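You operate a simulated robot arm through the tools that you are given. There is no shell and no other tool. Be economical: measure what you need, move in short steps, check, and stop when the job is done.

Carry out the task below with a simulated robot arm. There is one attempt and no reset: what you move stays moved.

TASK
Put things in order on the long arm of the desk. At the end: the blue scent pod (marked "MINT") from the long arm of the desk is in the clear tray; the cream kit (marked "SHOWER CAP") from the long arm of the desk stands on top of the cream soap bar; the orange body scrub tube stands where the teal bottle (marked "CONDITIONER") stood; the teal bottle from the long arm of the desk stands where the white refill pack (marked "BUDS") stood; the white refill pack from the long arm of the desk stands on top of the green box; whatever was shut is shut again. Leave all else as you found it, and nothing knocked over.
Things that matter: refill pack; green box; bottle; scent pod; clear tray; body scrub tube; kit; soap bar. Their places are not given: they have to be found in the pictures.

It is judged by the outcome, as a careful person would: the job done as asked, and still so three seconds after it is handed in. It fails if anything else is knocked over, pushed out of place, dropped, spilled or broken.

THE ROBOT
A 7-joint arm with a two-finger parallel gripper, fixed in place. Base frame: the origin is at the foot of the arm, x ahead of it, y to its left, z up; the work surface is at about z = 0. Lengths are in m, angles in degrees, forces in N, time in s.
With the tool pointing down near the work surface it reaches from about 0.24 to 0.62 m from the base axis. Its first joint turns from -66.0 to 66.0 degrees. Payload 2.6 kg.
Tool frame: the origin (TCP) lies between the finger pads and is the grasp point; the fingertips stand 0.03 m ahead of it; z points along the fingers, y is the line along which they close. The gripper opens to 0.094 m. The fingers are 0.028 m wide and 0.01 m thick; the gripper's body (0.05 by 0.096 m) begins 0.055 m behind the TCP.
Orientation is that of the tool frame in the base frame, as a unit quaternion [w, x, y, z]. With the fingers straight down and closing along the base's y, the tool's x points along the base's -x, its y along +y and its z along -z.

THE INTERFACE
- The arm moves only by the tool nudge_tool. Its argument "increments" is a list of rows, each a list of 3 entries, a list of its own where there are three numbers: the shift along the tool's x, y, z in m, then the turn, a rotation vector about the tool's x, y, z in rad, then the gripper command, from -1 (fully open) to 1 (shut), values between in proportion. In form: [[[dx, dy, dz], [wx, wy, wz], jaw], ...]. A call has 1 to 12 rows; each row is the pose to reach, as a shift and turn from the pose commanded when the call began, along the tool's axes at that moment. A row lasts 0.2 s, in which the tool goes at most 0.05 m and 8.6 degrees; a call with a longer step from one row to the next is refused whole, and so is a gripper value outside its range. A pose out of reach is approached as far as the arm can. The call stops where the force on the tool passes 40 N (or 10 N more than at its start, if that is more) or the arm is blocked; 0.2 s more then pass. The fingers move at their own pace (about 0.072 m/s each) and stop on an object; they squeeze with about 22 N. The grip force told is the motor's: it shows also when the fingers shut on nothing. Time passes only in rows, and 0.2 s behind the last, so rows that repeat a pose let the fingers close. It gives the time, the measured TCP pose, the force on the tool (base axes), the opening and the grip force at its end, in the units of the frame above (readings bear some noise).
- Cameras (640 x 400 px; columns grow to the right, rows downward): "scene" is fixed at [0.037, 0.4354, 0.5554]; the picture's right is [-0.74, -0.68, 0.00], its down [-0.44, 0.48, -0.76] and it looks along [0.51, -0.56, -0.65] (base axes); focal length 286 px, centre (320, 200). "wrist" rides on the gripper at [-0.037, 0, -0.058] in the tool frame; the picture's right is [0.00, -1.00, 0.00], its down [0.97, 0.00, -0.24] and it looks along [0.24, 0.00, 0.97] (tool axes); focal length 218 px, centre (320, 200).
- capture(camera): a new picture of that camera. No time passes.
- locate(camera, pixels): for up to 12 pixels [column, row] of the newest picture of that camera ("zoom" is the newest enlarged one), the place [x, y, z] in the base frame of the surface seen there, good to about 0.002 m. No time passes.
- close_up(camera, box): a new picture of the part [left, top, right, bottom] of that camera's present view, enlarged. No time passes.
- finish_job(): hands the job in; it is judged then, once.

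Work in short steps. Measure before you move; look again where a grasp or a placing could have gone wrong, and mend it. You have 80 turns and 38 pictures in all, those below and enlarged ones among them. Open the gripper and draw the arm clear of the work before you hand the job in, unless the task says otherwise; then end with one line.

The tools are called after "Request:" by a JSON object that holds its "op" and its "data". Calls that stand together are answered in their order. nudge_tool: Moves the arm, as the interface text tells. Its arguments: {"type":"object","properties":{"increments":{"type":"array","items":{"type":"array"}}},"required":["increments"]} The other tools are called the same way: capture (camera) takes a picture; locate (camera, pixels) gives the place of the surface under pixels of a picture; close_up (camera, box) takes an enlarged picture of a part of a camera's view; finish_job () hands the job in.

At the start:

```text
t: 0.0
ee_pos: [0.3629, -0.0486, 0.298]
tool_rot: [0.0, 0.0, 1.0, 0.001]
contact_force: [0.2, 0.7, -0.2]
grip_width: 0.094
grip_force: 0.0
```

scene: 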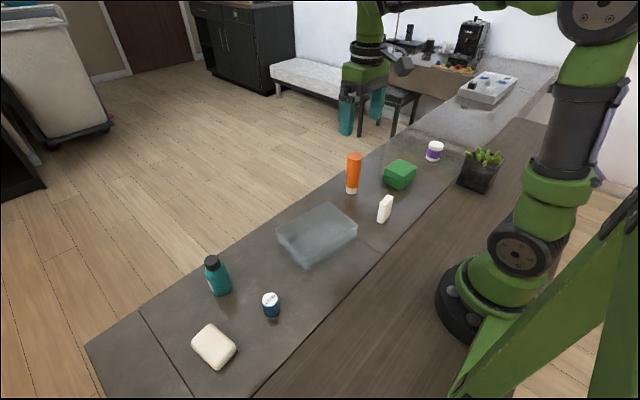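
wrist: 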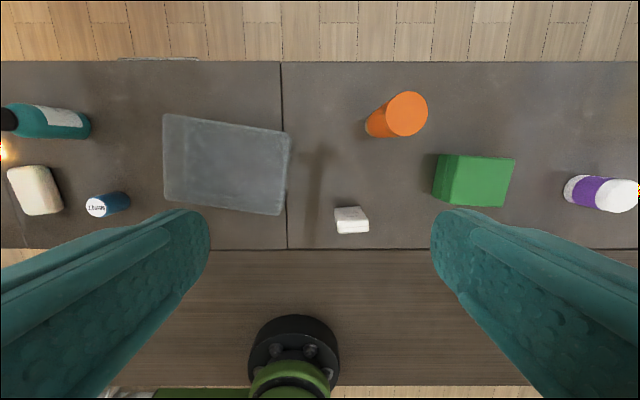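

The pictures show the desk, but I have to tell the kit, pack and soap apart, so I take enlarged views.

Request:
{"op": "close_up", "data": {"camera": "scene", "box": [330, 110, 530, 235]}}

Request:
{"op": "close_up", "data": {"camera": "scene", "box": [160, 200, 400, 380]}}

Request:
{"op": "close_up", "data": {"camera": "scene", "box": [370, 10, 570, 135]}}

```text
3.20 times, centred on (430, 172) of scene
```

zoom: 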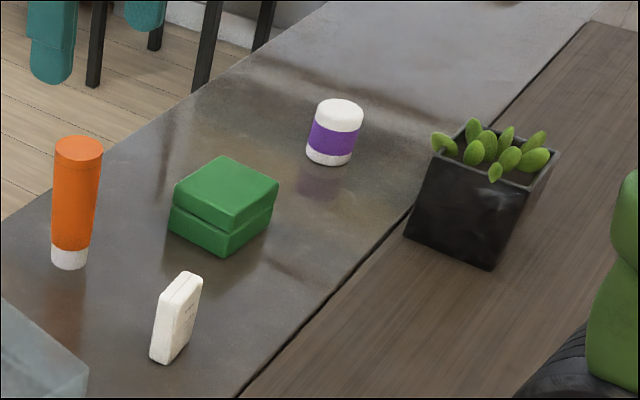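

```text
2.22 times, centred on (280, 290) of scene
```

zoom: 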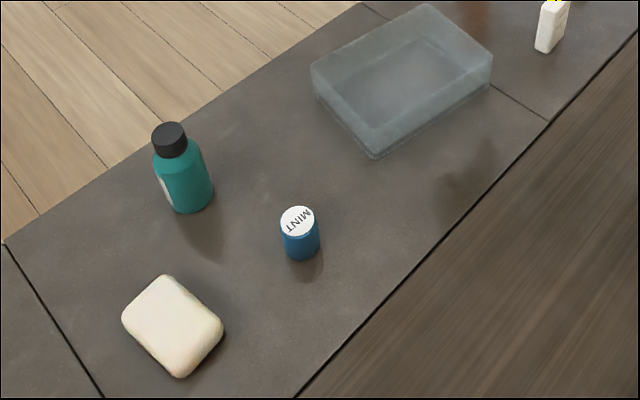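

```text
3.20 times, centred on (470, 72) of scene
```

zoom: 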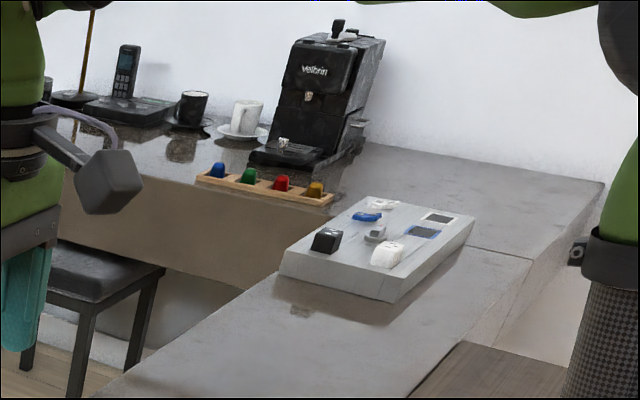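

The white upright item at (385,209) carries a label; I zoom on it and on the green box in both cameras.

Request:
{"op": "close_up", "data": {"camera": "scene", "box": [360, 150, 440, 200]}}

Request:
{"op": "close_up", "data": {"camera": "scene", "box": [365, 188, 413, 230]}}

Request:
{"op": "locate", "data": {"camera": "scene", "pixels": [[353, 156], [351, 191], [400, 166], [383, 183], [400, 188], [415, 176], [434, 145], [214, 259], [214, 340], [271, 297], [384, 197], [480, 92]]}}

Request:
{"op": "locate", "data": {"camera": "wrist", "pixels": [[163, 115], [290, 131], [280, 214], [165, 200], [225, 165], [335, 207], [368, 207], [404, 112], [475, 180], [445, 155], [516, 158], [505, 207]]}}

```text
8.00 times, centred on (400, 175) of scene
```

zoom: 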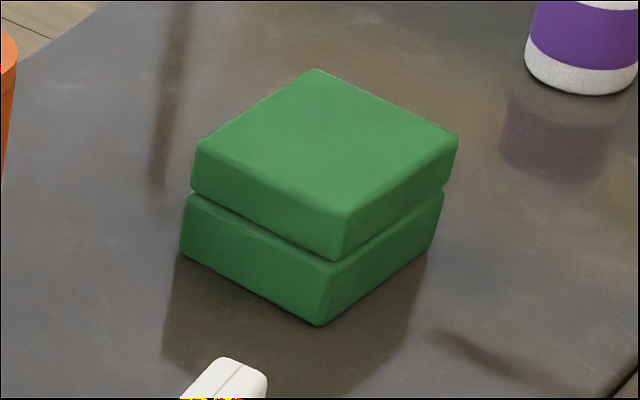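

```text
9.52 times, centred on (389, 209) of scene
```

zoom: 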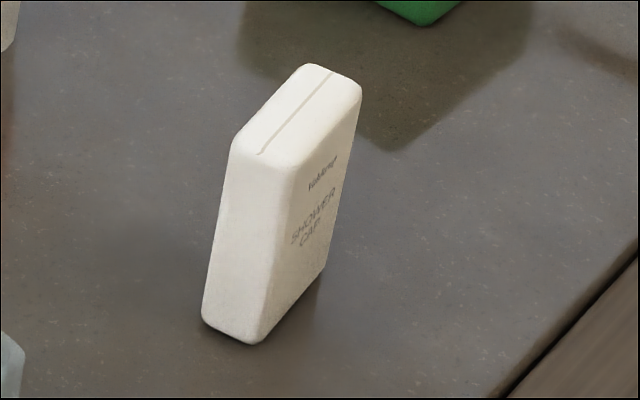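

```text
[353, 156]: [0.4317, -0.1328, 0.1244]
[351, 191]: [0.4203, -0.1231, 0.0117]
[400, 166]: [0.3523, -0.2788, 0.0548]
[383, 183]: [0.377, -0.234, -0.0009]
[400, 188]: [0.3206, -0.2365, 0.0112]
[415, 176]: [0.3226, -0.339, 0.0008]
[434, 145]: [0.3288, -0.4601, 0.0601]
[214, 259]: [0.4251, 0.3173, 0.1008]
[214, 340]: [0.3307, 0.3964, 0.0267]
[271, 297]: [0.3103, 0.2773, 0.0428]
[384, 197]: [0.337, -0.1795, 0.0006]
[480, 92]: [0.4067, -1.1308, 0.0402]
```

```text
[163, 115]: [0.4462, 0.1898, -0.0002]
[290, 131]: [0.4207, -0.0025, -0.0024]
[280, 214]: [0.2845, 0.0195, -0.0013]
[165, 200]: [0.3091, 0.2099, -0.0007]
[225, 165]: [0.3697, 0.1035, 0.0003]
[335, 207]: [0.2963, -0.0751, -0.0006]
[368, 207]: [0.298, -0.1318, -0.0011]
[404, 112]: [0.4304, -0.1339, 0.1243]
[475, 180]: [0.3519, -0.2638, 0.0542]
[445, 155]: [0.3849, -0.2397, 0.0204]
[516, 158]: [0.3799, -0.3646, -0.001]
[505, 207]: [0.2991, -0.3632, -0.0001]
```

The upright item is the SHOWER CAP kit, so the BUDS pack is not yet visible. I move the wrist camera toward the right end (behind the plant and the jar) to look.

Request:
{"op": "nudge_tool", "data": {"increments": [[[0, -0.04, -0.02], [0, 0, 0], -1], [[0, -0.08, -0.04], [0, 0, 0], -1], [[0, -0.12, -0.06], [0, 0, 0], -1], [[0, -0.16, -0.08], [0, 0, 0], -1], [[0, -0.2, -0.08], [0, 0, 0], -1], [[0, -0.24, -0.08], [0, 0, 0], -1], [[0, -0.28, -0.08], [0, 0, 0], -1]]}}

Request:
{"op": "capture", "data": {"camera": "wrist"}}

Request:
{"op": "capture", "data": {"camera": "scene"}}

```text
t: 1.6
ee_pos: [0.3629, -0.3271, 0.3782]
tool_rot: [0.0, -0.001, 1.0, 0.0]
contact_force: [0.5, -0.1, -0.4]
grip_width: 0.0938
grip_force: 0.1
```

```text
30 pictures are left
```

wrist: 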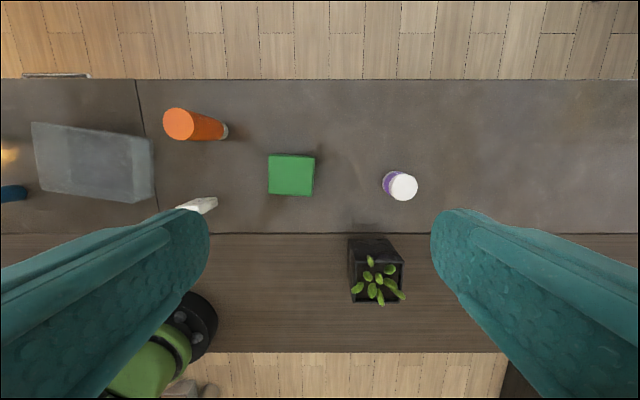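

```text
29 pictures are left
```

scene: 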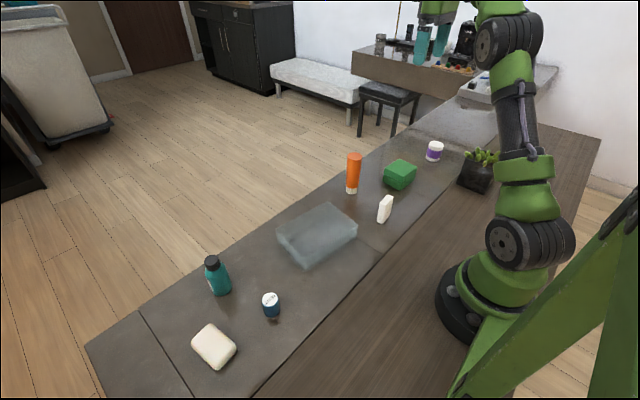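

Nothing new on the right, but there is a handle-like bar at the front desk edge (wrist (55,75)). I go look at the left end.

Request:
{"op": "nudge_tool", "data": {"increments": [[[0, 0.05, 0], [0, 0, 0], -1], [[0, 0.1, 0], [0, 0, 0], -1], [[0, 0.15, 0], [0, 0, 0], -1], [[0, 0.2, 0], [0, 0, 0], -1], [[0, 0.25, 0], [0, 0, 0], -1], [[0, 0.3, 0], [0, 0, 0], -1], [[0, 0.35, 0], [0, 0, 0], -1], [[0, 0.4, 0], [0, 0, 0], -1], [[0, 0.45, 0], [0, 0, 0], -1], [[0, 0.5, 0], [0, 0, 0], -1], [[0, 0.55, 0], [0, 0, 0], -1], [[0, 0.6, 0], [0, 0, 0], -1]]}}

Request:
{"op": "capture", "data": {"camera": "wrist"}}

```text
t: 4.2
ee_pos: [0.3911, 0.2283, 0.3828]
tool_rot: [0.008, 0.062, 0.998, -0.001]
contact_force: [-0.1, 0.3, -0.2]
grip_width: 0.094
grip_force: 0.0
```

```text
28 pictures are left
```

wrist: 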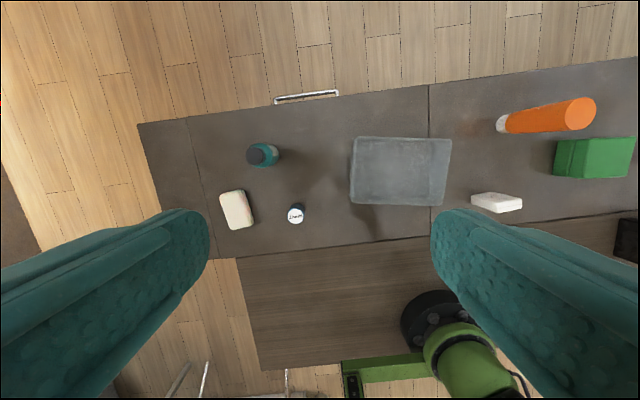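

No pack on this end either; the bar at (307,97) looks like a drawer handle. I measure it and the tray.

Request:
{"op": "close_up", "data": {"camera": "wrist", "box": [260, 70, 460, 215]}}

Request:
{"op": "locate", "data": {"camera": "wrist", "pixels": [[275, 102], [307, 97], [338, 92], [277, 108], [300, 106], [345, 100], [190, 125], [429, 85], [400, 170], [400, 139], [372, 205], [446, 180]]}}

```text
2.76 times, centred on (360, 142) of wrist
```

zoom: 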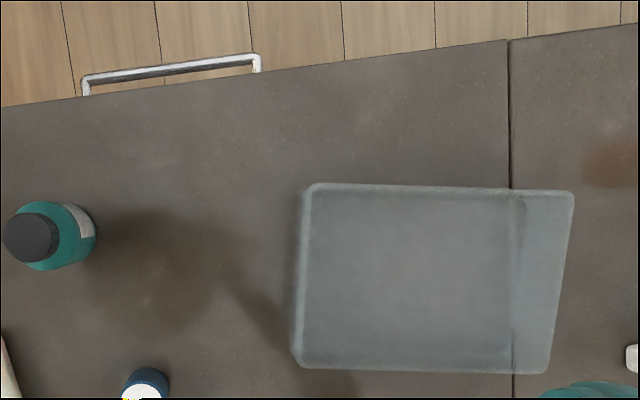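

```text
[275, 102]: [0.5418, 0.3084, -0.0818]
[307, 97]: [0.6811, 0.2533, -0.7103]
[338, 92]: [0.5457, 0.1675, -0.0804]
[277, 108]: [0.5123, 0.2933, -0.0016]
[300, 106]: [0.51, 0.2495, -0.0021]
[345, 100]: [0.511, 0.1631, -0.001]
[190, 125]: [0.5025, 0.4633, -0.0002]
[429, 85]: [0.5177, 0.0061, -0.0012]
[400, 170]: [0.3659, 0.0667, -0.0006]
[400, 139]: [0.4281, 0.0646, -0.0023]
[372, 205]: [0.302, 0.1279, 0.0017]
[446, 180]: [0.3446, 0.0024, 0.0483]
```

The bar is a drawer handle: x≈0.545, z≈-0.08, y 0.168–0.308. The missing pack must be in the drawer. I'll turn the gripper 90° so it can straddle the bar.

Request:
{"op": "nudge_tool", "data": {"increments": [[[0, 0, 0], [0, 0, -0.1428], -1], [[0, 0, 0], [0, 0, -0.2856], -1], [[0, 0, 0], [0, 0, -0.4284], -1], [[0, 0, 0], [0, 0, -0.5712], -1], [[0, 0, 0], [0, 0, -0.714], -1], [[0, 0, 0], [0, 0, -0.8568], -1], [[0, 0, 0], [0, 0, -0.9996], -1], [[0, 0, 0], [0, 0, -1.1424], -1], [[0, 0, 0], [0, 0, -1.2852], -1], [[0, 0, 0], [0, 0, -1.428], -1], [[0, 0, 0], [0, 0, -1.5708], -1]]}}

```text
t: 6.6
ee_pos: [0.3922, 0.2279, 0.3822]
tool_rot: [0.004, -0.664, 0.747, -0.004]
contact_force: [-0.3, 0.6, -0.3]
grip_width: 0.0939
grip_force: 0.0
```

Small yaw correction to square up, and a simultaneous picture later.

Request:
{"op": "nudge_tool", "data": {"increments": [[[0, 0, 0], [0, 0, -0.118], -1], [[0, 0, 0], [0, 0, -0.118], -1]]}}

```text
t: 7.2
ee_pos: [0.3911, 0.2285, 0.3805]
tool_rot: [-0.003, 0.707, -0.707, 0.006]
contact_force: [0.6, 0.0, 0.1]
grip_width: 0.094
grip_force: 0.2
```

Next, I move over the drawer front at a safe height and look.

Request:
{"op": "nudge_tool", "data": {"increments": [[[0, -0.03, 0.03], [0, 0, 0], -0.5], [[0, -0.06, 0.06], [0, 0, 0], 0], [[0.0, -0.09, 0.09], [0, 0, 0], 0.36], [[0.0, -0.12, 0.13], [0, 0, 0], 0.36], [[0.0, -0.14, 0.17], [0, 0, 0], 0.36], [[0.0, -0.155, 0.2], [0, 0, 0], 0.36], [[0.0, -0.155, 0.2], [0, 0, 0], 0.36]]}}

Request:
{"op": "capture", "data": {"camera": "wrist"}}

```text
t: 7.5
ee_pos: [0.398, 0.2397, 0.3692]
tool_rot: [-0.001, 0.719, -0.694, 0.011]
contact_force: [0.8, 0.4, -0.5]
grip_width: 0.0706
grip_force: 0.0
stopped in row 1: the force on the tool passed its limit (the readings are from after the stop); the commanded pose is now the measured one
```

```text
26 pictures are left
```

wrist: 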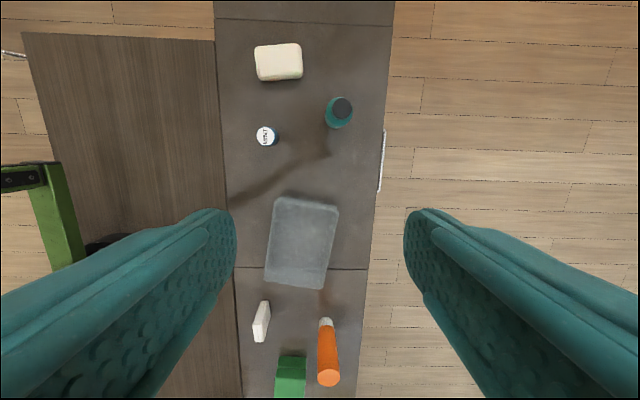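

The move was halted by a force; I check the scene for what the arm touches.

Request:
{"op": "capture", "data": {"camera": "scene"}}

```text
25 pictures are left
```

scene: 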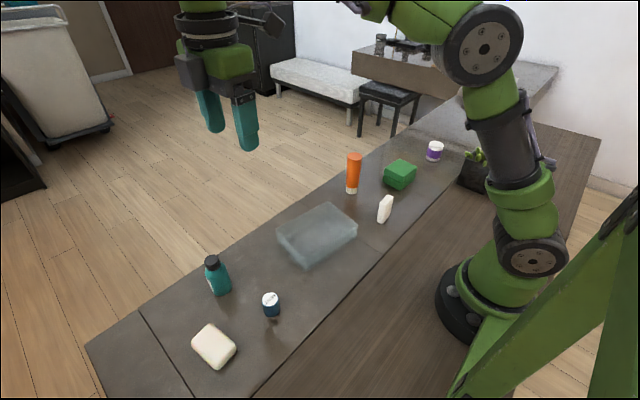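

Nothing obvious is in contact, so I retry with smaller, slower steps.

Request:
{"op": "nudge_tool", "data": {"increments": [[[0, -0.01, 0.01], [0, 0, 0], 0], [[0, -0.02, 0.025], [0, 0, 0], 0.36], [[0.0, -0.035, 0.045], [0, 0, 0], 0.36], [[0.0, -0.05, 0.065], [0, 0, 0], 0.36], [[0.0, -0.07, 0.09], [0, 0, 0], 0.36], [[0.0, -0.09, 0.12], [0, 0, 0], 0.36], [[0, -0.11, 0.15], [0, 0, 0], 0.36], [[0, -0.13, 0.18], [0, 0, 0], 0.36], [[0, -0.15, 0.2], [0, 0, 0], 0.36], [[0, -0.15, 0.2], [0, 0, 0], 0.36]]}}

```text
t: 9.7
ee_pos: [0.5503, 0.2447, 0.1691]
tool_rot: [-0.002, 0.719, -0.695, 0.011]
contact_force: [0.3, 0.1, 0.9]
grip_width: 0.0303
grip_force: 0.1
```

That worked. I take a wrist picture to measure the handle precisely.

Request:
{"op": "capture", "data": {"camera": "wrist"}}

```text
24 pictures are left
```

wrist: 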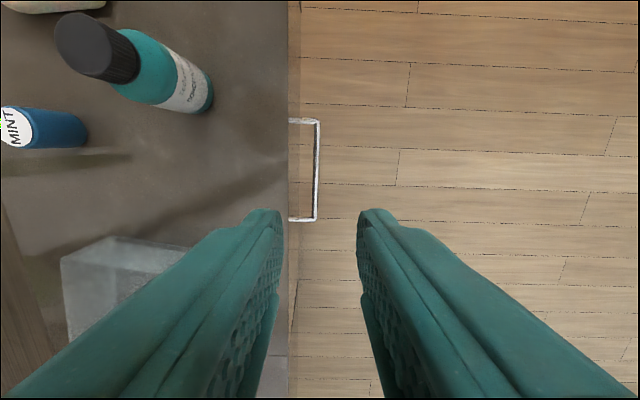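

Request:
{"op": "locate", "data": {"camera": "wrist", "pixels": [[317, 122], [317, 160], [315, 218], [314, 180], [318, 200], [295, 170], [300, 121], [302, 218], [292, 121], [288, 170], [286, 60], [292, 219]]}}

Request:
{"op": "close_up", "data": {"camera": "wrist", "box": [260, 100, 380, 240]}}

```text
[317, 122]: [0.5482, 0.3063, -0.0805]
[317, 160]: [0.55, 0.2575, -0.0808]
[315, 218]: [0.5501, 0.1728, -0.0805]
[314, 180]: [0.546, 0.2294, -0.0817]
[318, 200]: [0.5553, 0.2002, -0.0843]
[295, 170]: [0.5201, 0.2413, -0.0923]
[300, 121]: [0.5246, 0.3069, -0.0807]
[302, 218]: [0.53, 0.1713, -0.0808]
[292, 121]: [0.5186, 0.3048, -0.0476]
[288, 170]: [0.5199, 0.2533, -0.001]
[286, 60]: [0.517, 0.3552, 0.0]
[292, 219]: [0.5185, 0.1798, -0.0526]
```

```text
2.86 times, centred on (320, 170) of wrist
```

zoom: 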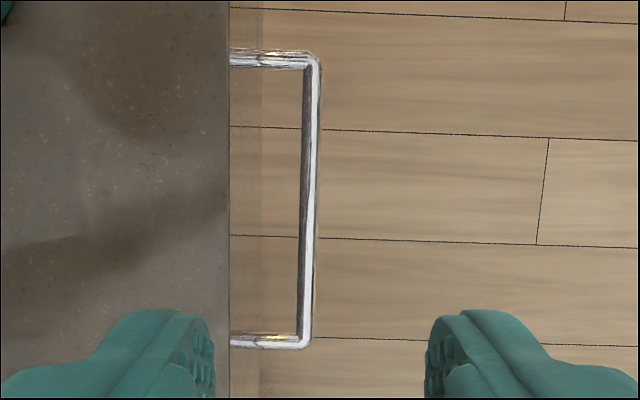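

Bar is at x 0.545–0.555, z_top −0.08; front face x≈0.520. I tilt the fingers ~20° toward the base (so the gripper body clears the desk edge) and narrow the jaws to 24 mm.

Request:
{"op": "nudge_tool", "data": {"increments": [[[0.005, -0.005, 0], [-0.12, 0, 0.012], 0.489], [[0.012, -0.01, 0], [-0.24, 0, 0.024], 0.489], [[0.02, -0.01, 0], [-0.365, 0, 0.035], 0.489], [[0.02, -0.01, 0], [-0.365, 0, 0.035], 0.489]]}}

```text
t: 10.7
ee_pos: [0.5112, 0.1935, 0.1471]
tool_rot: [0.125, 0.703, -0.691, -0.111]
contact_force: [0.1, 0.5, 0.8]
grip_width: 0.0243
grip_force: 0.0
out of reach, approached as far as the arm can: row 1, 2, 3, 4
```

The tilted pose is out of reach. Alternative: keep the tool vertical, with jaws at ~64 mm, only the inner finger behind the bar (body then clears the desk edge). I straighten up first.

Request:
{"op": "nudge_tool", "data": {"increments": [[[0, 0, 0], [0.11, -0.007, 0.007], 0], [[0, 0, 0], [0.22, -0.014, 0.014], -0.36], [[0, 0, 0], [0.335, -0.022, 0.02], -0.36], [[0, 0, 0], [0.335, -0.022, 0.02], -0.36]]}}

```text
t: 11.7
ee_pos: [0.5108, 0.1945, 0.1489]
tool_rot: [-0.004, -0.699, 0.715, 0.005]
contact_force: [-0.5, 0.7, 1.0]
grip_width: 0.0639
grip_force: 0.0
```

I move out to x≈0.574 and come down to just above the desk level, checking the reach.

Request:
{"op": "nudge_tool", "data": {"increments": [[[0, -0.03, 0], [0, 0, -0.022], -0.36], [[-0.003, -0.063, 0], [0, 0, -0.022], -0.36], [[-0.005, -0.063, 0.04], [0, 0, -0.022], -0.36], [[-0.005, -0.063, 0.08], [0, 0, -0.022], -0.36], [[-0.005, -0.063, 0.12], [0, 0, -0.022], -0.36], [[-0.005, -0.063, 0.12], [0, 0, -0.022], -0.36]]}}

```text
t: 13.1
ee_pos: [0.5707, 0.2001, 0.0264]
tool_rot: [0.005, 0.707, -0.707, -0.004]
contact_force: [0.2, 0.0, 0.3]
grip_width: 0.0637
grip_force: 0.0
```

The vertical pose is reachable. I lower the inner finger behind the bar in small steps.

Request:
{"op": "nudge_tool", "data": {"increments": [[[0, -0.001, 0.03], [0, 0, 0], -0.36], [[0, -0.0015, 0.05], [0, 0, 0], -0.36], [[0, -0.0015, 0.07], [0, 0, 0], -0.36], [[0, -0.0015, 0.09], [0, 0, 0], -0.36], [[0, -0.0015, 0.09], [0, 0, 0], -0.36]]}}

Request:
{"op": "capture", "data": {"camera": "wrist"}}

```text
t: 14.3
ee_pos: [0.5728, 0.1984, -0.0627]
tool_rot: [0.005, 0.708, -0.706, -0.005]
contact_force: [-0.2, 0.6, 0.0]
grip_width: 0.064
grip_force: 0.0
```

```text
22 pictures are left
```

wrist: 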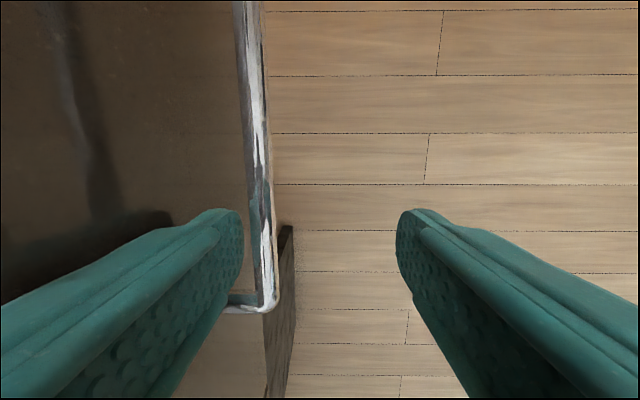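

The inner finger sits behind the bar. I pull outward gently.

Request:
{"op": "nudge_tool", "data": {"increments": [[[0, -0.01, 0], [0, 0, 0], -0.36], [[0, -0.02, 0], [0, 0, 0], -0.36], [[0, -0.03, 0], [0, 0, 0], -0.36], [[0, -0.04, 0], [0, 0, 0], -0.36], [[0, -0.05, 0], [0, 0, 0], -0.36], [[0, -0.05, 0], [0, 0, 0], -0.36]]}}

```text
t: 15.7
ee_pos: [0.5814, 0.1982, -0.0621]
tool_rot: [0.005, 0.707, -0.707, -0.004]
contact_force: [-1.6, -0.6, -0.2]
grip_width: 0.0647
grip_force: 0.8
out of reach, approached as far as the arm can: row 2, 3, 4, 5, 6
```

Vertical reach ends here (x 0.581). To go on pulling I tilt the fingers outward gradually as the drawer comes out.

Request:
{"op": "nudge_tool", "data": {"increments": [[[0, -0.006, -0.001], [0.05, 0, 0], -0.36], [[0, -0.014, -0.003], [0.1, 0, 0], -0.36], [[0, -0.023, -0.0045], [0.15, 0, 0], -0.36], [[0, -0.032, -0.006], [0.2, 0, 0], -0.36], [[0, -0.041, -0.0075], [0.25, 0, 0], -0.36], [[0, -0.05, -0.009], [0.3, 0, 0], -0.36], [[0, -0.059, -0.0105], [0.35, 0, 0], -0.36], [[0, -0.068, -0.012], [0.4, 0, 0], -0.36], [[0, -0.068, -0.012], [0.4, 0, 0], -0.36]]}}

Request:
{"op": "capture", "data": {"camera": "scene"}}

```text
t: 17.1
ee_pos: [0.615, 0.1956, -0.0569]
tool_rot: [0.073, -0.703, 0.703, -0.075]
contact_force: [0.3, -7.5, 26.2]
grip_width: 0.0607
grip_force: 0.1
stopped in row 6: the force on the tool passed its limit (the readings are from after the stop); the commanded pose is now the measured one
```

```text
21 pictures are left
```

scene: 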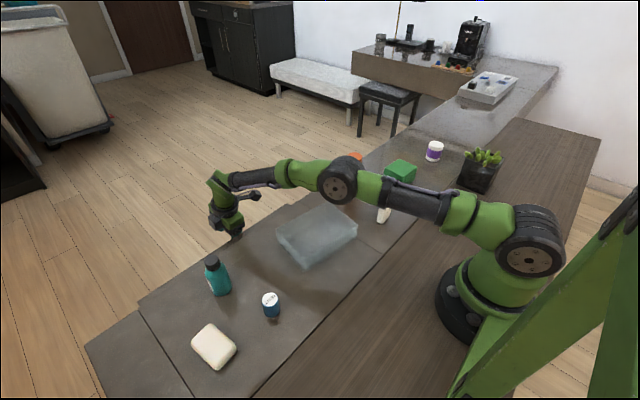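

The drawer has come out some; a close-up shows how much and what stopped the tool.

Request:
{"op": "close_up", "data": {"camera": "scene", "box": [110, 170, 400, 350]}}

Request:
{"op": "capture", "data": {"camera": "wrist"}}

```text
2.21 times, centred on (255, 260) of scene
```

zoom: 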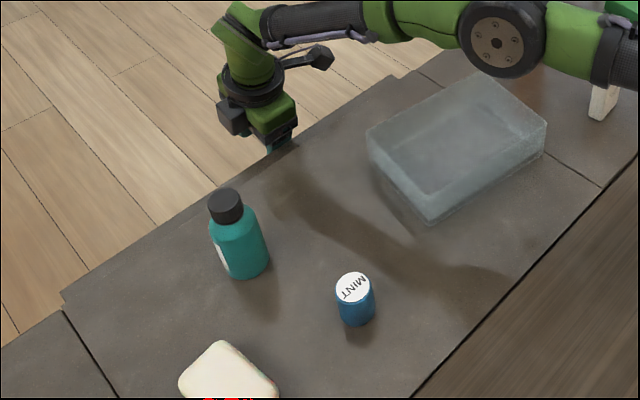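

```text
19 pictures are left
```

wrist: 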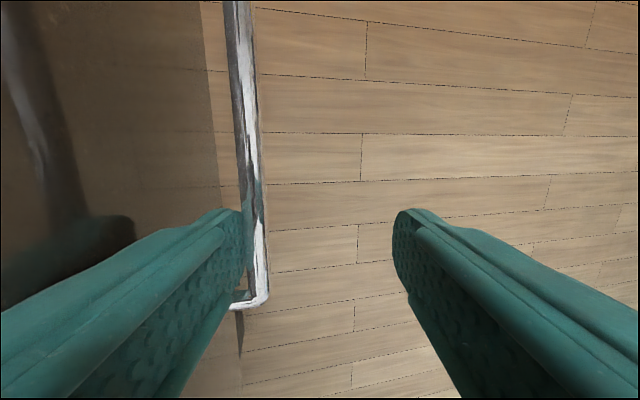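

Let me measure the surface near the moved front edge.

Request:
{"op": "locate", "data": {"camera": "zoom", "pixels": [[68, 293], [75, 300], [130, 262], [140, 270], [155, 280], [170, 262], [185, 280], [330, 118], [345, 135], [360, 150], [405, 82], [240, 265]]}}

Request:
{"op": "close_up", "data": {"camera": "scene", "box": [120, 215, 260, 315]}}

```text
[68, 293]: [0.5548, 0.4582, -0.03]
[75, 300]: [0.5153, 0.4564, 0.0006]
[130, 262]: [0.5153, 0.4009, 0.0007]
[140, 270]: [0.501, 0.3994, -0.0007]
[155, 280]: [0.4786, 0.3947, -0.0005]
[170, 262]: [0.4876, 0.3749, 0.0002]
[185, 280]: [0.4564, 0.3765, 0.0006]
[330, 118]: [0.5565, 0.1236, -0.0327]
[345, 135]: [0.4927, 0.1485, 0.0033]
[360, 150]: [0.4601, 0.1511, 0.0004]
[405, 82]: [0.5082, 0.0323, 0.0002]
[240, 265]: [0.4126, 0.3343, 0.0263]
```

```text
4.00 times, centred on (190, 265) of scene
```

zoom: 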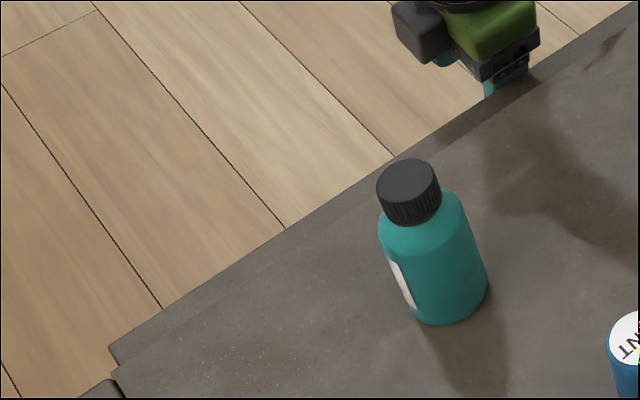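

The drawer is open ~37 mm (front top at z −0.03, x 0.556). I continue pulling with smaller tilt steps.

Request:
{"op": "nudge_tool", "data": {"increments": [[[0, -0.008, 0.0018], [0.03, 0, 0], -0.36], [[0, -0.016, 0.0025], [0.06, 0, 0], -0.36], [[0, -0.024, 0.0034], [0.09, 0, 0], -0.36], [[0, -0.032, 0.0043], [0.12, 0, 0], -0.36], [[0, -0.04, 0.0051], [0.16, 0, 0], -0.36], [[0, -0.048, 0.0058], [0.2, 0, 0], -0.36], [[0, -0.056, 0.0065], [0.24, 0, 0], -0.36], [[0, -0.064, 0.0072], [0.28, 0, 0], -0.36]]}}

```text
t: 17.4
ee_pos: [0.6174, 0.1966, -0.0561]
tool_rot: [0.074, -0.703, 0.703, -0.074]
contact_force: [-0.6, -6.0, 23.9]
grip_width: 0.0609
grip_force: 0.1
stopped in row 1: the force on the tool passed its limit (the readings are from after the stop); the commanded pose is now the measured one
```

The upward force suggests the thicker finger root is leaning on the top edge of the drawer front. I ease the tilt a bit and pull straight.

Request:
{"op": "nudge_tool", "data": {"increments": [[[0, 0, 0], [-0.05, 0, 0], -0.36], [[0, -0.005, 0.001], [-0.06, 0, 0], -0.36], [[0, -0.01, 0.002], [-0.06, 0, 0], -0.36], [[0, -0.015, 0.003], [-0.06, 0, 0], -0.36], [[0, -0.02, 0.004], [-0.06, 0, 0], -0.36], [[0, -0.025, 0.005], [-0.06, 0, 0], -0.36], [[0, -0.03, 0.006], [-0.06, 0, 0], -0.36]]}}

```text
t: 19.1
ee_pos: [0.619, 0.195, -0.052]
tool_rot: [0.057, -0.704, 0.706, -0.058]
contact_force: [0.3, -0.5, 0.5]
grip_width: 0.0638
grip_force: 0.1
out of reach, approached as far as the arm can: row 2, 3, 4, 5, 6, 7
```

Pulled to the reach limit at this tilt. I lift the finger out and look into the gap.

Request:
{"op": "nudge_tool", "data": {"increments": [[[0, 0.003, 0], [0, 0, 0], -0.36], [[0, 0.003, -0.03], [0, 0, 0], -0.36], [[0, 0.003, -0.06], [0, 0, 0], -0.36], [[0, 0.003, -0.1], [0, 0, 0], -0.36], [[-0.03, 0.003, -0.14], [0, 0, 0], -0.36], [[-0.04, 0.02, -0.18], [-0.06, 0, 0], -0.36], [[-0.04, 0.02, -0.18], [-0.06, 0, 0], -0.36]]}}

Request:
{"op": "capture", "data": {"camera": "wrist"}}

```text
t: 20.6
ee_pos: [0.5684, 0.2332, 0.1193]
tool_rot: [-0.035, 0.707, -0.706, 0.037]
contact_force: [0.1, 0.3, 1.0]
grip_width: 0.0642
grip_force: 0.1
```

```text
17 pictures are left
```

wrist: 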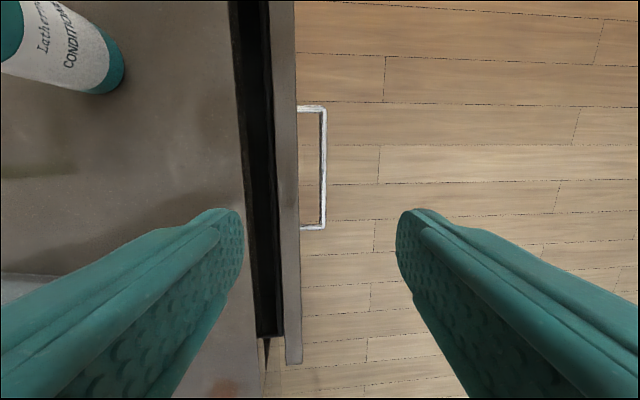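

Request:
{"op": "locate", "data": {"camera": "wrist", "pixels": [[246, 170], [240, 60], [275, 170], [272, 60], [297, 170], [280, 345], [300, 355], [262, 170], [322, 170], [255, 335], [262, 100], [275, 335]]}}

```text
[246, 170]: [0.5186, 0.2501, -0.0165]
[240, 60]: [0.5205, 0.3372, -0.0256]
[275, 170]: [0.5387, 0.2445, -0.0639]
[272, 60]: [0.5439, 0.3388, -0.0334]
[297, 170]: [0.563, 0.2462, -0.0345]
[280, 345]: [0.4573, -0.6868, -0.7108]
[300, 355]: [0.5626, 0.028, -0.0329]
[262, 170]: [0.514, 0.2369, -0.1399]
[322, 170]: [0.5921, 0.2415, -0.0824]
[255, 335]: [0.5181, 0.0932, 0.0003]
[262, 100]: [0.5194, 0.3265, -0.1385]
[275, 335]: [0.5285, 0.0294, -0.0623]
```

Gap: desk edge x=0.520, drawer front panel 0.5425–0.563 (top z≈−0.033), floor z≈−0.14. I'll grip the front panel itself, near its right end (y≈0.06) where my reach in x is larger.

Request:
{"op": "nudge_tool", "data": {"increments": [[[0.03, 0.005, 0], [-0.05, 0, 0], 0.149], [[0.07, 0.01, 0], [-0.1, 0, 0], 0.149], [[0.11, 0.014, 0], [-0.1, 0, 0], 0.149], [[0.15, 0.014, 0], [-0.1, 0, 0], 0.149], [[0.173, 0.014, 0.03], [-0.1, 0, 0], 0.149], [[0.173, 0.014, 0.05], [-0.1, 0, 0], 0.149], [[0.173, 0.014, 0.05], [-0.1, 0, 0], 0.149]]}}

```text
t: 22.2
ee_pos: [0.5605, 0.0606, 0.0719]
tool_rot: [0.0, -0.706, 0.708, -0.002]
contact_force: [0.1, 0.0, -0.8]
grip_width: 0.0403
grip_force: 0.0
```

Aligned; I shift 3 mm inward and go down over the front panel, then close on it.

Request:
{"op": "nudge_tool", "data": {"increments": [[[0, 0.003, 0.03], [0, 0, 0], 0.149], [[0, 0.003, 0.055], [0, 0, 0], 0.149], [[0, 0.003, 0.08], [0, 0, 0], 0.149], [[0, 0.003, 0.102], [0, 0, 0], 0.149], [[0, 0.003, 0.102], [0, 0, 0], 1], [[0, 0.003, 0.102], [0, 0, 0], 1], [[0, 0.003, 0.102], [0, 0, 0], 1]]}}

```text
t: 23.9
ee_pos: [0.5591, 0.0602, -0.0294]
tool_rot: [0.0, -0.707, 0.707, -0.002]
contact_force: [0.4, -0.8, 0.3]
grip_width: 0.0253
grip_force: 45.0
```

The panel is gripped (25 mm). I pull.

Request:
{"op": "nudge_tool", "data": {"increments": [[[0, -0.01, 0], [0, 0, 0], 1], [[0, -0.02, 0], [0, 0, 0], 1], [[0, -0.03, 0], [0, 0, 0], 1], [[0, -0.04, 0], [0, 0, 0], 1], [[0, -0.05, 0], [0, 0, 0], 1], [[0, -0.06, 0], [0, 0, 0], 1], [[0, -0.07, 0], [0, 0, 0], 1]]}}

```text
t: 25.4
ee_pos: [0.6195, 0.0618, -0.029]
tool_rot: [0.002, -0.706, 0.708, -0.001]
contact_force: [0.6, 1.2, 8.7]
grip_width: 0.0251
grip_force: 44.6
out of reach, approached as far as the arm can: row 7
```

The drawer is now about 0.10 m open. I release, lift and look in.

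Request:
{"op": "nudge_tool", "data": {"increments": [[[0, 0, 0], [0, 0, 0], 0.149], [[0, 0, 0], [0, 0, 0], 0.149], [[0, 0, -0.03], [0, 0, 0], 0], [[0, 0.01, -0.07], [0, 0, 0], 0], [[-0.03, 0.025, -0.11], [0, 0, 0], 0], [[-0.07, 0.04, -0.15], [0, 0, 0], 0], [[-0.11, 0.05, -0.19], [0, 0, 0], 0], [[-0.14, 0.06, -0.23], [0, 0, 0], 0], [[-0.14, 0.06, -0.23], [0, 0, 0], 0]]}}

Request:
{"op": "capture", "data": {"camera": "wrist"}}

```text
refused: row 5 steps farther than a row can; nothing moved
```

```text
16 pictures are left
```

wrist: 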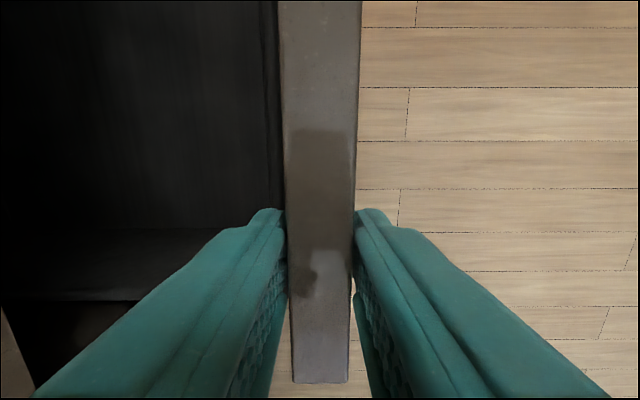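

One row was too long; I repeat with shorter steps.

Request:
{"op": "nudge_tool", "data": {"increments": [[[0, 0, 0], [0, 0, 0], 0.149], [[0, 0, 0], [0, 0, 0], 0.149], [[0, 0, -0.03], [0, 0, 0], 0], [[0, 0.01, -0.07], [0, 0, 0], 0], [[-0.025, 0.02, -0.1], [0, 0, 0], 0], [[-0.055, 0.03, -0.13], [0, 0, 0], 0], [[-0.085, 0.04, -0.16], [0, 0, 0], 0], [[-0.115, 0.05, -0.19], [0, 0, 0], 0], [[-0.14, 0.06, -0.22], [0, 0, 0], 0], [[-0.14, 0.06, -0.22], [0, 0, 0], 0]]}}

Request:
{"op": "capture", "data": {"camera": "wrist"}}

```text
t: 27.6
ee_pos: [0.5587, 0.2014, 0.19]
tool_rot: [0.001, -0.706, 0.708, -0.002]
contact_force: [0.1, 0.5, 0.1]
grip_width: 0.0473
grip_force: 0.2
```

```text
15 pictures are left
```

wrist: 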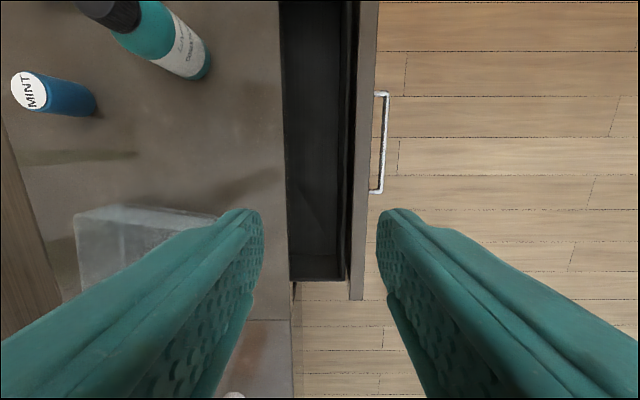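

No pack seen yet; close-up of the dark interior.

Request:
{"op": "close_up", "data": {"camera": "wrist", "box": [250, 0, 400, 290]}}

Request:
{"op": "locate", "data": {"camera": "wrist", "pixels": [[345, 150], [320, 150], [295, 150], [360, 150], [374, 150], [382, 150], [320, 10], [320, 255], [320, 278], [286, 200], [353, 20], [302, 200]]}}

```text
1.38 times, centred on (325, 145) of wrist
```

zoom: 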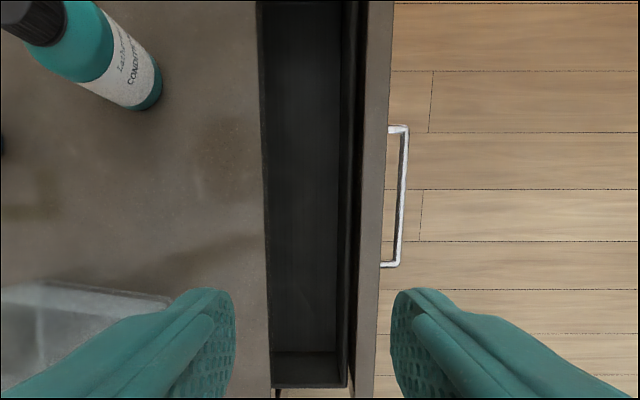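

```text
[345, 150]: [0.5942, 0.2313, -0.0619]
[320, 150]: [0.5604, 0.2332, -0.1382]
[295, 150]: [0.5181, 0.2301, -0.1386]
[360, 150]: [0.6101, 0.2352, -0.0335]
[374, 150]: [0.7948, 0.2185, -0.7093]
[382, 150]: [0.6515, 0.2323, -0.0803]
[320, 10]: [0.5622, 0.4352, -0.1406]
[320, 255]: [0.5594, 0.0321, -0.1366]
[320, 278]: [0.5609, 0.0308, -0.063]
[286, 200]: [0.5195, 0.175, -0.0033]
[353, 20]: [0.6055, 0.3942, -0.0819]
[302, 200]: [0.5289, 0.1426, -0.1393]
```

Floor visible (x 0.52–0.59, y 0.03–0.44) is empty, so the pack is deeper; I need it more open. I tilt outward 29° and hook the panel's top edge with the inner finger.

Request:
{"op": "nudge_tool", "data": {"increments": [[[0.04, -0.01, 0], [0, 0, 0], 0], [[0.08, -0.025, 0.01], [0.125, 0, 0], 0], [[0.12, -0.041, 0.03], [0.25, 0, 0], 0], [[0.12, -0.041, 0.06], [0.375, 0, 0], 0], [[0.12, -0.041, 0.09], [0.5, 0, 0], 0], [[0.12, -0.041, 0.12], [0.5, 0, 0], 0], [[0.12, -0.041, 0.12], [0.5, 0, 0], 0]]}}

```text
t: 29.2
ee_pos: [0.5999, 0.0813, 0.0689]
tool_rot: [0.176, -0.684, 0.685, -0.176]
contact_force: [0.1, 0.4, 0.2]
grip_width: 0.0469
grip_force: 0.0
```

Now descend and then pull outward along +x.

Request:
{"op": "nudge_tool", "data": {"increments": [[[0, 0.0133, 0.0243], [0, 0, 0], 0], [[0, 0.0266, 0.0486], [0, 0, 0], 0], [[0, 0.0398, 0.0729], [0, 0, 0], 0], [[0, 0.031, 0.0777], [0, 0, 0], 0], [[0, 0.0222, 0.0825], [0, 0, 0], 0], [[0, 0.0134, 0.0873], [0, 0, 0], 0], [[0, 0.0047, 0.092], [0, 0, 0], 0], [[0, -0.0041, 0.0968], [0, 0, 0], 0], [[0, -0.0129, 0.1016], [0, 0, 0], 0], [[0, -0.0217, 0.1064], [0, 0, 0], 0], [[0, -0.0305, 0.1112], [0, 0, 0], 0], [[0, -0.0393, 0.116], [0, 0, 0], 0]]}}

```text
t: 31.9
ee_pos: [0.6899, 0.0808, -0.0137]
tool_rot: [-0.175, 0.685, -0.685, 0.176]
contact_force: [1.3, 1.0, -0.2]
grip_width: 0.0469
grip_force: 0.0
```

It moved ~9 cm more. I lift out, straighten and look in again.

Request:
{"op": "nudge_tool", "data": {"increments": [[[0, -0.01, -0.0287], [0, 0, 0], 0], [[0, -0.0159, -0.0711], [0, 0, 0], 0], [[-0.015, -0.0176, -0.1158], [-0.1, 0, 0], 0], [[-0.035, -0.0056, -0.1564], [-0.2, 0, 0], 0], [[-0.055, 0.0064, -0.1972], [-0.3, 0, 0], 0], [[-0.075, 0.0183, -0.2379], [-0.4, 0, 0], 0], [[-0.1, 0.0183, -0.2379], [-0.5, 0, 0], 0], [[-0.14, 0.0183, -0.2379], [-0.5, 0, 0], 0], [[-0.14, 0.0183, -0.2379], [-0.5, 0, 0], 0]]}}

Request:
{"op": "capture", "data": {"camera": "wrist"}}

```text
t: 33.9
ee_pos: [0.5564, 0.2253, 0.182]
tool_rot: [0.0, -0.707, 0.707, -0.002]
contact_force: [-0.8, 0.0, 0.4]
grip_width: 0.0469
grip_force: 0.1
```

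```text
13 pictures are left
```

wrist: 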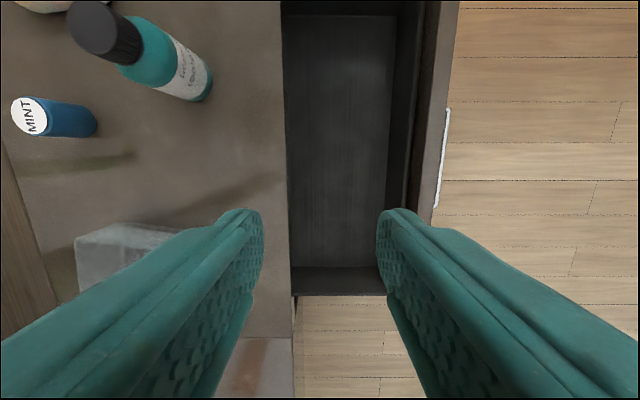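

Still empty as far as seen (x 0.52–0.66). I turn the gripper back to unyawed and lower it beyond the edge so that the camera looks back under the desktop.

Request:
{"op": "nudge_tool", "data": {"increments": [[[0, 0, 0], [0, 0, 0.1428], -0.5], [[0, 0, 0], [0, 0, 0.2856], -1], [[0, 0, 0], [0, 0, 0.4284], -1], [[0, 0, 0], [0, 0, 0.5712], -1], [[0, 0, 0], [0, 0, 0.714], -1], [[0, 0, 0], [0, 0, 0.8568], -1], [[0, 0, 0], [0, 0, 0.9996], -1], [[0, 0, 0.03], [0, 0, 1.1424], -1], [[0, -0.005, 0.06], [0, 0, 1.2852], -1], [[0, -0.01, 0.09], [0, 0, 1.428], -1], [[0, -0.01, 0.13], [0, 0, 1.5708], -1], [[0, -0.01, 0.15], [0, 0, 1.5708], -1]]}}

Request:
{"op": "capture", "data": {"camera": "wrist"}}

```text
t: 36.5
ee_pos: [0.5707, 0.2218, 0.036]
tool_rot: [0.001, 0.002, 1.0, -0.001]
contact_force: [1.5, -0.6, -0.1]
grip_width: 0.0939
grip_force: 0.1
out of reach, approached as far as the arm can: row 2, 3, 6
```

```text
12 pictures are left
```

wrist: 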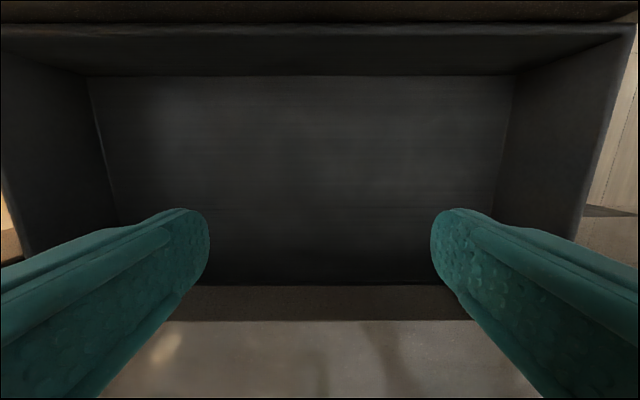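

Request:
{"op": "locate", "data": {"camera": "wrist", "pixels": [[300, 80], [300, 180], [300, 230], [300, 270], [300, 283], [300, 300], [300, 318], [110, 180], [500, 180], [240, 270], [400, 270], [300, 50]]}}

Request:
{"op": "close_up", "data": {"camera": "wrist", "box": [90, 130, 510, 320]}}

```text
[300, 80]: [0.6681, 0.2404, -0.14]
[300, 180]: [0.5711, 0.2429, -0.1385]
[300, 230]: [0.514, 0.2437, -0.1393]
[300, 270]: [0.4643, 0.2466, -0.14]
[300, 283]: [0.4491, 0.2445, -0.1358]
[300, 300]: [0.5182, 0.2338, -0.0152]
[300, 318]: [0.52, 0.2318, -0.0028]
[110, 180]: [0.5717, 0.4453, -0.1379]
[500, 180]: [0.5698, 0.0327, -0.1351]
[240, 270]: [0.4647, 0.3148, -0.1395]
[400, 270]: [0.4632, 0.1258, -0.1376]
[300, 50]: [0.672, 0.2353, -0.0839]
```

```text
1.52 times, centred on (300, 225) of wrist
```

zoom: 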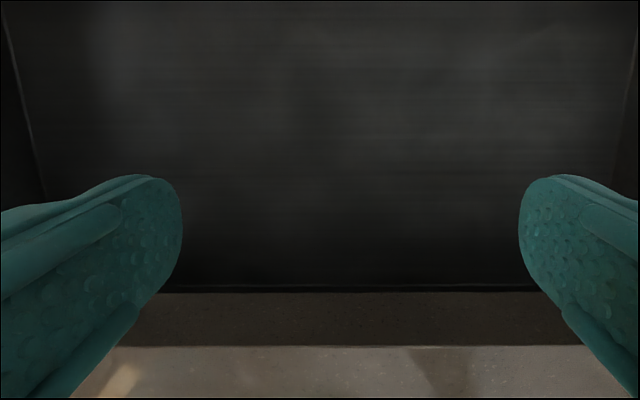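

The middle is empty back to the rear wall (x≈0.45). The fingers hide the rear corners, so I shut the gripper to see them.

Request:
{"op": "nudge_tool", "data": {"increments": [[[0, 0, 0], [0, 0, 0], 0], [[0, 0, 0], [0, 0, 0], 1], [[0, 0, 0], [0, 0, 0], 1], [[0, 0, 0], [0, 0, 0], 1]]}}

Request:
{"op": "capture", "data": {"camera": "wrist"}}

```text
t: 37.5
ee_pos: [0.569, 0.223, 0.0365]
tool_rot: [0.002, 0.001, 1.0, -0.001]
contact_force: [0.3, -0.2, 0.3]
grip_width: 0.0
grip_force: 22.0
```

```text
10 pictures are left
```

wrist: 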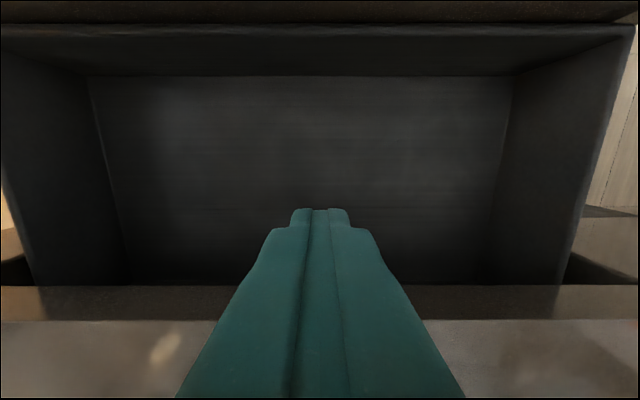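

The drawer seems empty as far as x≈0.45, though the rear is hidden under the desktop. I push it ~5 cm more open from inside, with the shut fingers tilted outward.

Request:
{"op": "nudge_tool", "data": {"increments": [[[0, -0.03, 0], [0, -0.14, 0], 1], [[-0.01, -0.06, 0], [0, -0.28, 0], 1], [[-0.02, -0.09, 0], [0, -0.42, 0], 1], [[-0.03, -0.11, 0.02], [0, -0.56, 0], 1], [[-0.04, -0.11, 0.05], [0, -0.7, 0], 1], [[-0.05, -0.11, 0.085], [0, -0.7, 0], 1], [[-0.065, -0.11, 0.085], [0, -0.7, 0], 1], [[-0.08, -0.11, 0.085], [0, -0.7, 0], 1], [[-0.095, -0.11, 0.085], [0, -0.7, 0], 1], [[-0.11, -0.11, 0.085], [0, -0.7, 0], 1], [[-0.125, -0.11, 0.085], [0, -0.7, 0], 1], [[-0.125, -0.11, 0.085], [0, -0.7, 0], 1]]}}

```text
t: 38.8
ee_pos: [0.6182, 0.1123, -0.013]
tool_rot: [0.349, 0.004, 0.937, 0.001]
contact_force: [2.4, -0.5, 4.4]
grip_width: 0.0
grip_force: 21.6
stopped in row 6: the force on the tool passed its limit (the readings are from after the stop); the commanded pose is now the measured one
```

It stopped in mid-air (tip about (0.637, z −0.036)); residual force is small. I continue gently from here.

Request:
{"op": "nudge_tool", "data": {"increments": [[[0, 0, 0], [0, 0, 0], 1], [[0.0065, 0, 0.0077], [0, 0, 0], 1], [[0.0129, 0, 0.0153], [0, 0, 0], 1]]}}

Request:
{"op": "capture", "data": {"camera": "scene"}}

```text
t: 39.3
ee_pos: [0.6185, 0.1124, -0.0131]
tool_rot: [0.349, 0.006, 0.937, -0.001]
contact_force: [-2.6, -0.1, 5.0]
grip_width: 0.0
grip_force: 22.1
stopped in row 2: the force on the tool passed its limit (the readings are from after the stop); the commanded pose is now the measured one
```

```text
9 pictures are left
```

scene: 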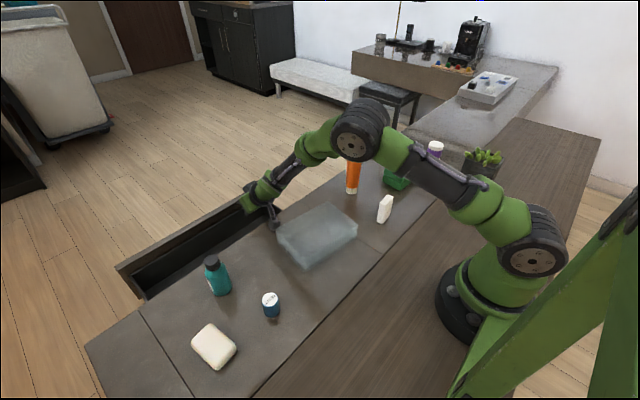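

An arm on the gripper's side (at (270,222)) is touching the desktop at this tilt. I reduce the tilt to ~20° and push again.

Request:
{"op": "nudge_tool", "data": {"increments": [[[-0.0065, 0, -0.0076], [0, 0.12, 0], 1], [[0, 0, 0], [0, 0.24, 0], 1], [[0.0065, 0, 0.0076], [0, 0.36, 0], 1], [[0.0228, 0, 0.0265], [0, 0.36, 0], 1], [[0.0114, 0, 0.0363], [0, 0.36, 0], 1], [[0, 0, 0.0461], [0, 0.36, 0], 1], [[-0.0113, 0, 0.0558], [0, 0.36, 0], 1], [[-0.0227, 0, 0.0656], [0, 0.36, 0], 1], [[-0.034, 0, 0.0754], [0, 0.36, 0], 1], [[-0.0454, 0, 0.0852], [0, 0.36, 0], 1]]}}

```text
t: 41.4
ee_pos: [0.6739, 0.1116, -0.0491]
tool_rot: [0.169, 0.01, 0.986, 0.0]
contact_force: [-2.5, -0.8, 0.0]
grip_width: 0.0
grip_force: 21.8
out of reach, approached as far as the arm can: row 8, 9, 10
stopped in row 10: the force on the tool passed its limit (the readings are from after the stop); the commanded pose is now the measured one
```

Stopped at the reach/travel limit. I draw back to the viewing pose and look inside again.

Request:
{"op": "nudge_tool", "data": {"increments": [[[0.0216, 0, -0.0289], [0, 0, 0], 1], [[0.0305, 0.02, -0.0639], [0, 0.1, 0], 1], [[0.0424, 0.03, -0.1052], [0, 0.22, 0], 1], [[0.0566, 0.06, -0.11], [0, 0.34, 0], 1], [[0.0707, 0.1, -0.1152], [0, 0.34, 0], 1], [[0.0707, 0.13, -0.1152], [0, 0.34, 0], 1], [[0.0707, 0.13, -0.1152], [0, 0.34, 0], 1]]}}

Request:
{"op": "capture", "data": {"camera": "wrist"}}

```text
t: 43.0
ee_pos: [0.5711, 0.2448, 0.0338]
tool_rot: [0.0, 0.008, 1.0, 0.001]
contact_force: [-0.8, -0.8, 0.2]
grip_width: 0.0
grip_force: 21.7
```

```text
8 pictures are left
```

wrist: 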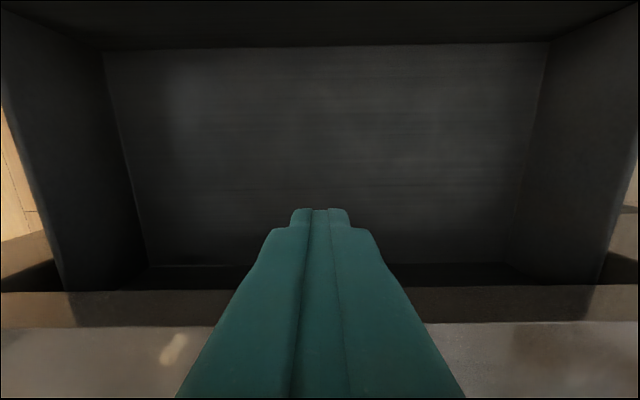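

I check whether that line is the drawer's back wall.

Request:
{"op": "locate", "data": {"camera": "wrist", "pixels": [[190, 255], [190, 264], [190, 272], [190, 284], [480, 255], [480, 265], [480, 275], [480, 284], [160, 280], [130, 285], [500, 283], [300, 46]]}}

Request:
{"op": "close_up", "data": {"camera": "wrist", "box": [40, 225, 640, 300]}}

```text
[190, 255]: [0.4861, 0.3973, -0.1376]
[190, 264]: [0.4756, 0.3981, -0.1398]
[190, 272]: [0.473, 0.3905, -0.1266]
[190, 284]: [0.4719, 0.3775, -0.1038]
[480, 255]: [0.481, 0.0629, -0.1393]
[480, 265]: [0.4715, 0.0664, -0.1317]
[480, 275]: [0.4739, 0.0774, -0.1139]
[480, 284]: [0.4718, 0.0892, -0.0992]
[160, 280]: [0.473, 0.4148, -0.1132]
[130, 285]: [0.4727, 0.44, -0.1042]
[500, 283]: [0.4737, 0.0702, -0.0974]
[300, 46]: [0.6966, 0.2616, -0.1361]
```

```text
1.07 times, centred on (340, 262) of wrist
```

zoom: 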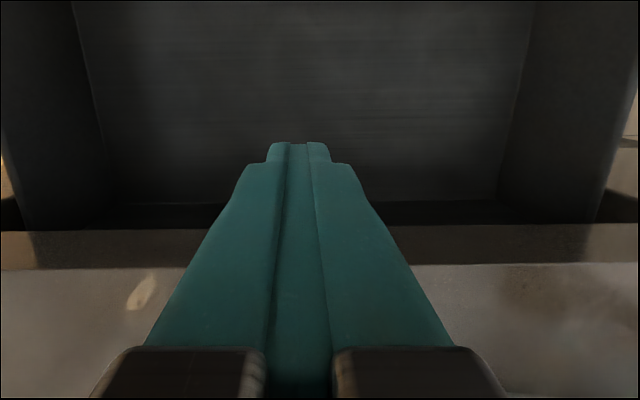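

The drawer is really empty. All eight named things are in view on the desk: the white cylinder with purple band must be the "refill pack". So first I shut the drawer again: yaw the tool 90° at y≈0.08 and straddle its front.

Request:
{"op": "nudge_tool", "data": {"increments": [[[0, 0, -0.03], [0, 0, -0.1428], 1], [[0, -0.01, -0.05], [0, 0, -0.2856], 1], [[0, -0.03, -0.05], [0, 0, -0.4284], 1], [[0, -0.05, -0.05], [0, 0, -0.5712], 1], [[0, -0.07, -0.05], [0, 0, -0.714], 1], [[0, -0.09, -0.05], [0, 0, -0.8568], 0], [[0, -0.11, -0.05], [0, 0, -0.9996], -1], [[0, -0.13, -0.05], [0, 0, -1.1424], -1], [[0, -0.15, -0.05], [0, 0, -1.2852], -1], [[0, -0.165, -0.05], [0, 0, -1.428], -1], [[0, -0.165, -0.05], [0, 0, -1.5708], -1], [[0, -0.165, -0.05], [0, 0, -1.5708], -1]]}}

Request:
{"op": "locate", "data": {"camera": "scene", "pixels": [[117, 266], [122, 272], [150, 300], [140, 255], [200, 217], [235, 198], [434, 145], [434, 158], [212, 262], [214, 290], [270, 298], [272, 314]]}}

```text
t: 45.6
ee_pos: [0.5682, 0.08, 0.0854]
tool_rot: [0.002, -0.702, 0.712, 0.001]
contact_force: [-0.2, -0.1, 0.2]
grip_width: 0.094
grip_force: 0.0
```

```text
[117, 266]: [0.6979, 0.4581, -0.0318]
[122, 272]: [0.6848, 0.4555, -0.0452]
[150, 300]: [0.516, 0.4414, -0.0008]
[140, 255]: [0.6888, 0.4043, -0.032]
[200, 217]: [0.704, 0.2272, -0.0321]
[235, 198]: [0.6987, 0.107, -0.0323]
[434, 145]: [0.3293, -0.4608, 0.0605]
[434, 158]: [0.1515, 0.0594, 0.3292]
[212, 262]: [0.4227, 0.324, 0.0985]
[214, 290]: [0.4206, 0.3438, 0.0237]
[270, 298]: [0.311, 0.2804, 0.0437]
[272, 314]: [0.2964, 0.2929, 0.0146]
```

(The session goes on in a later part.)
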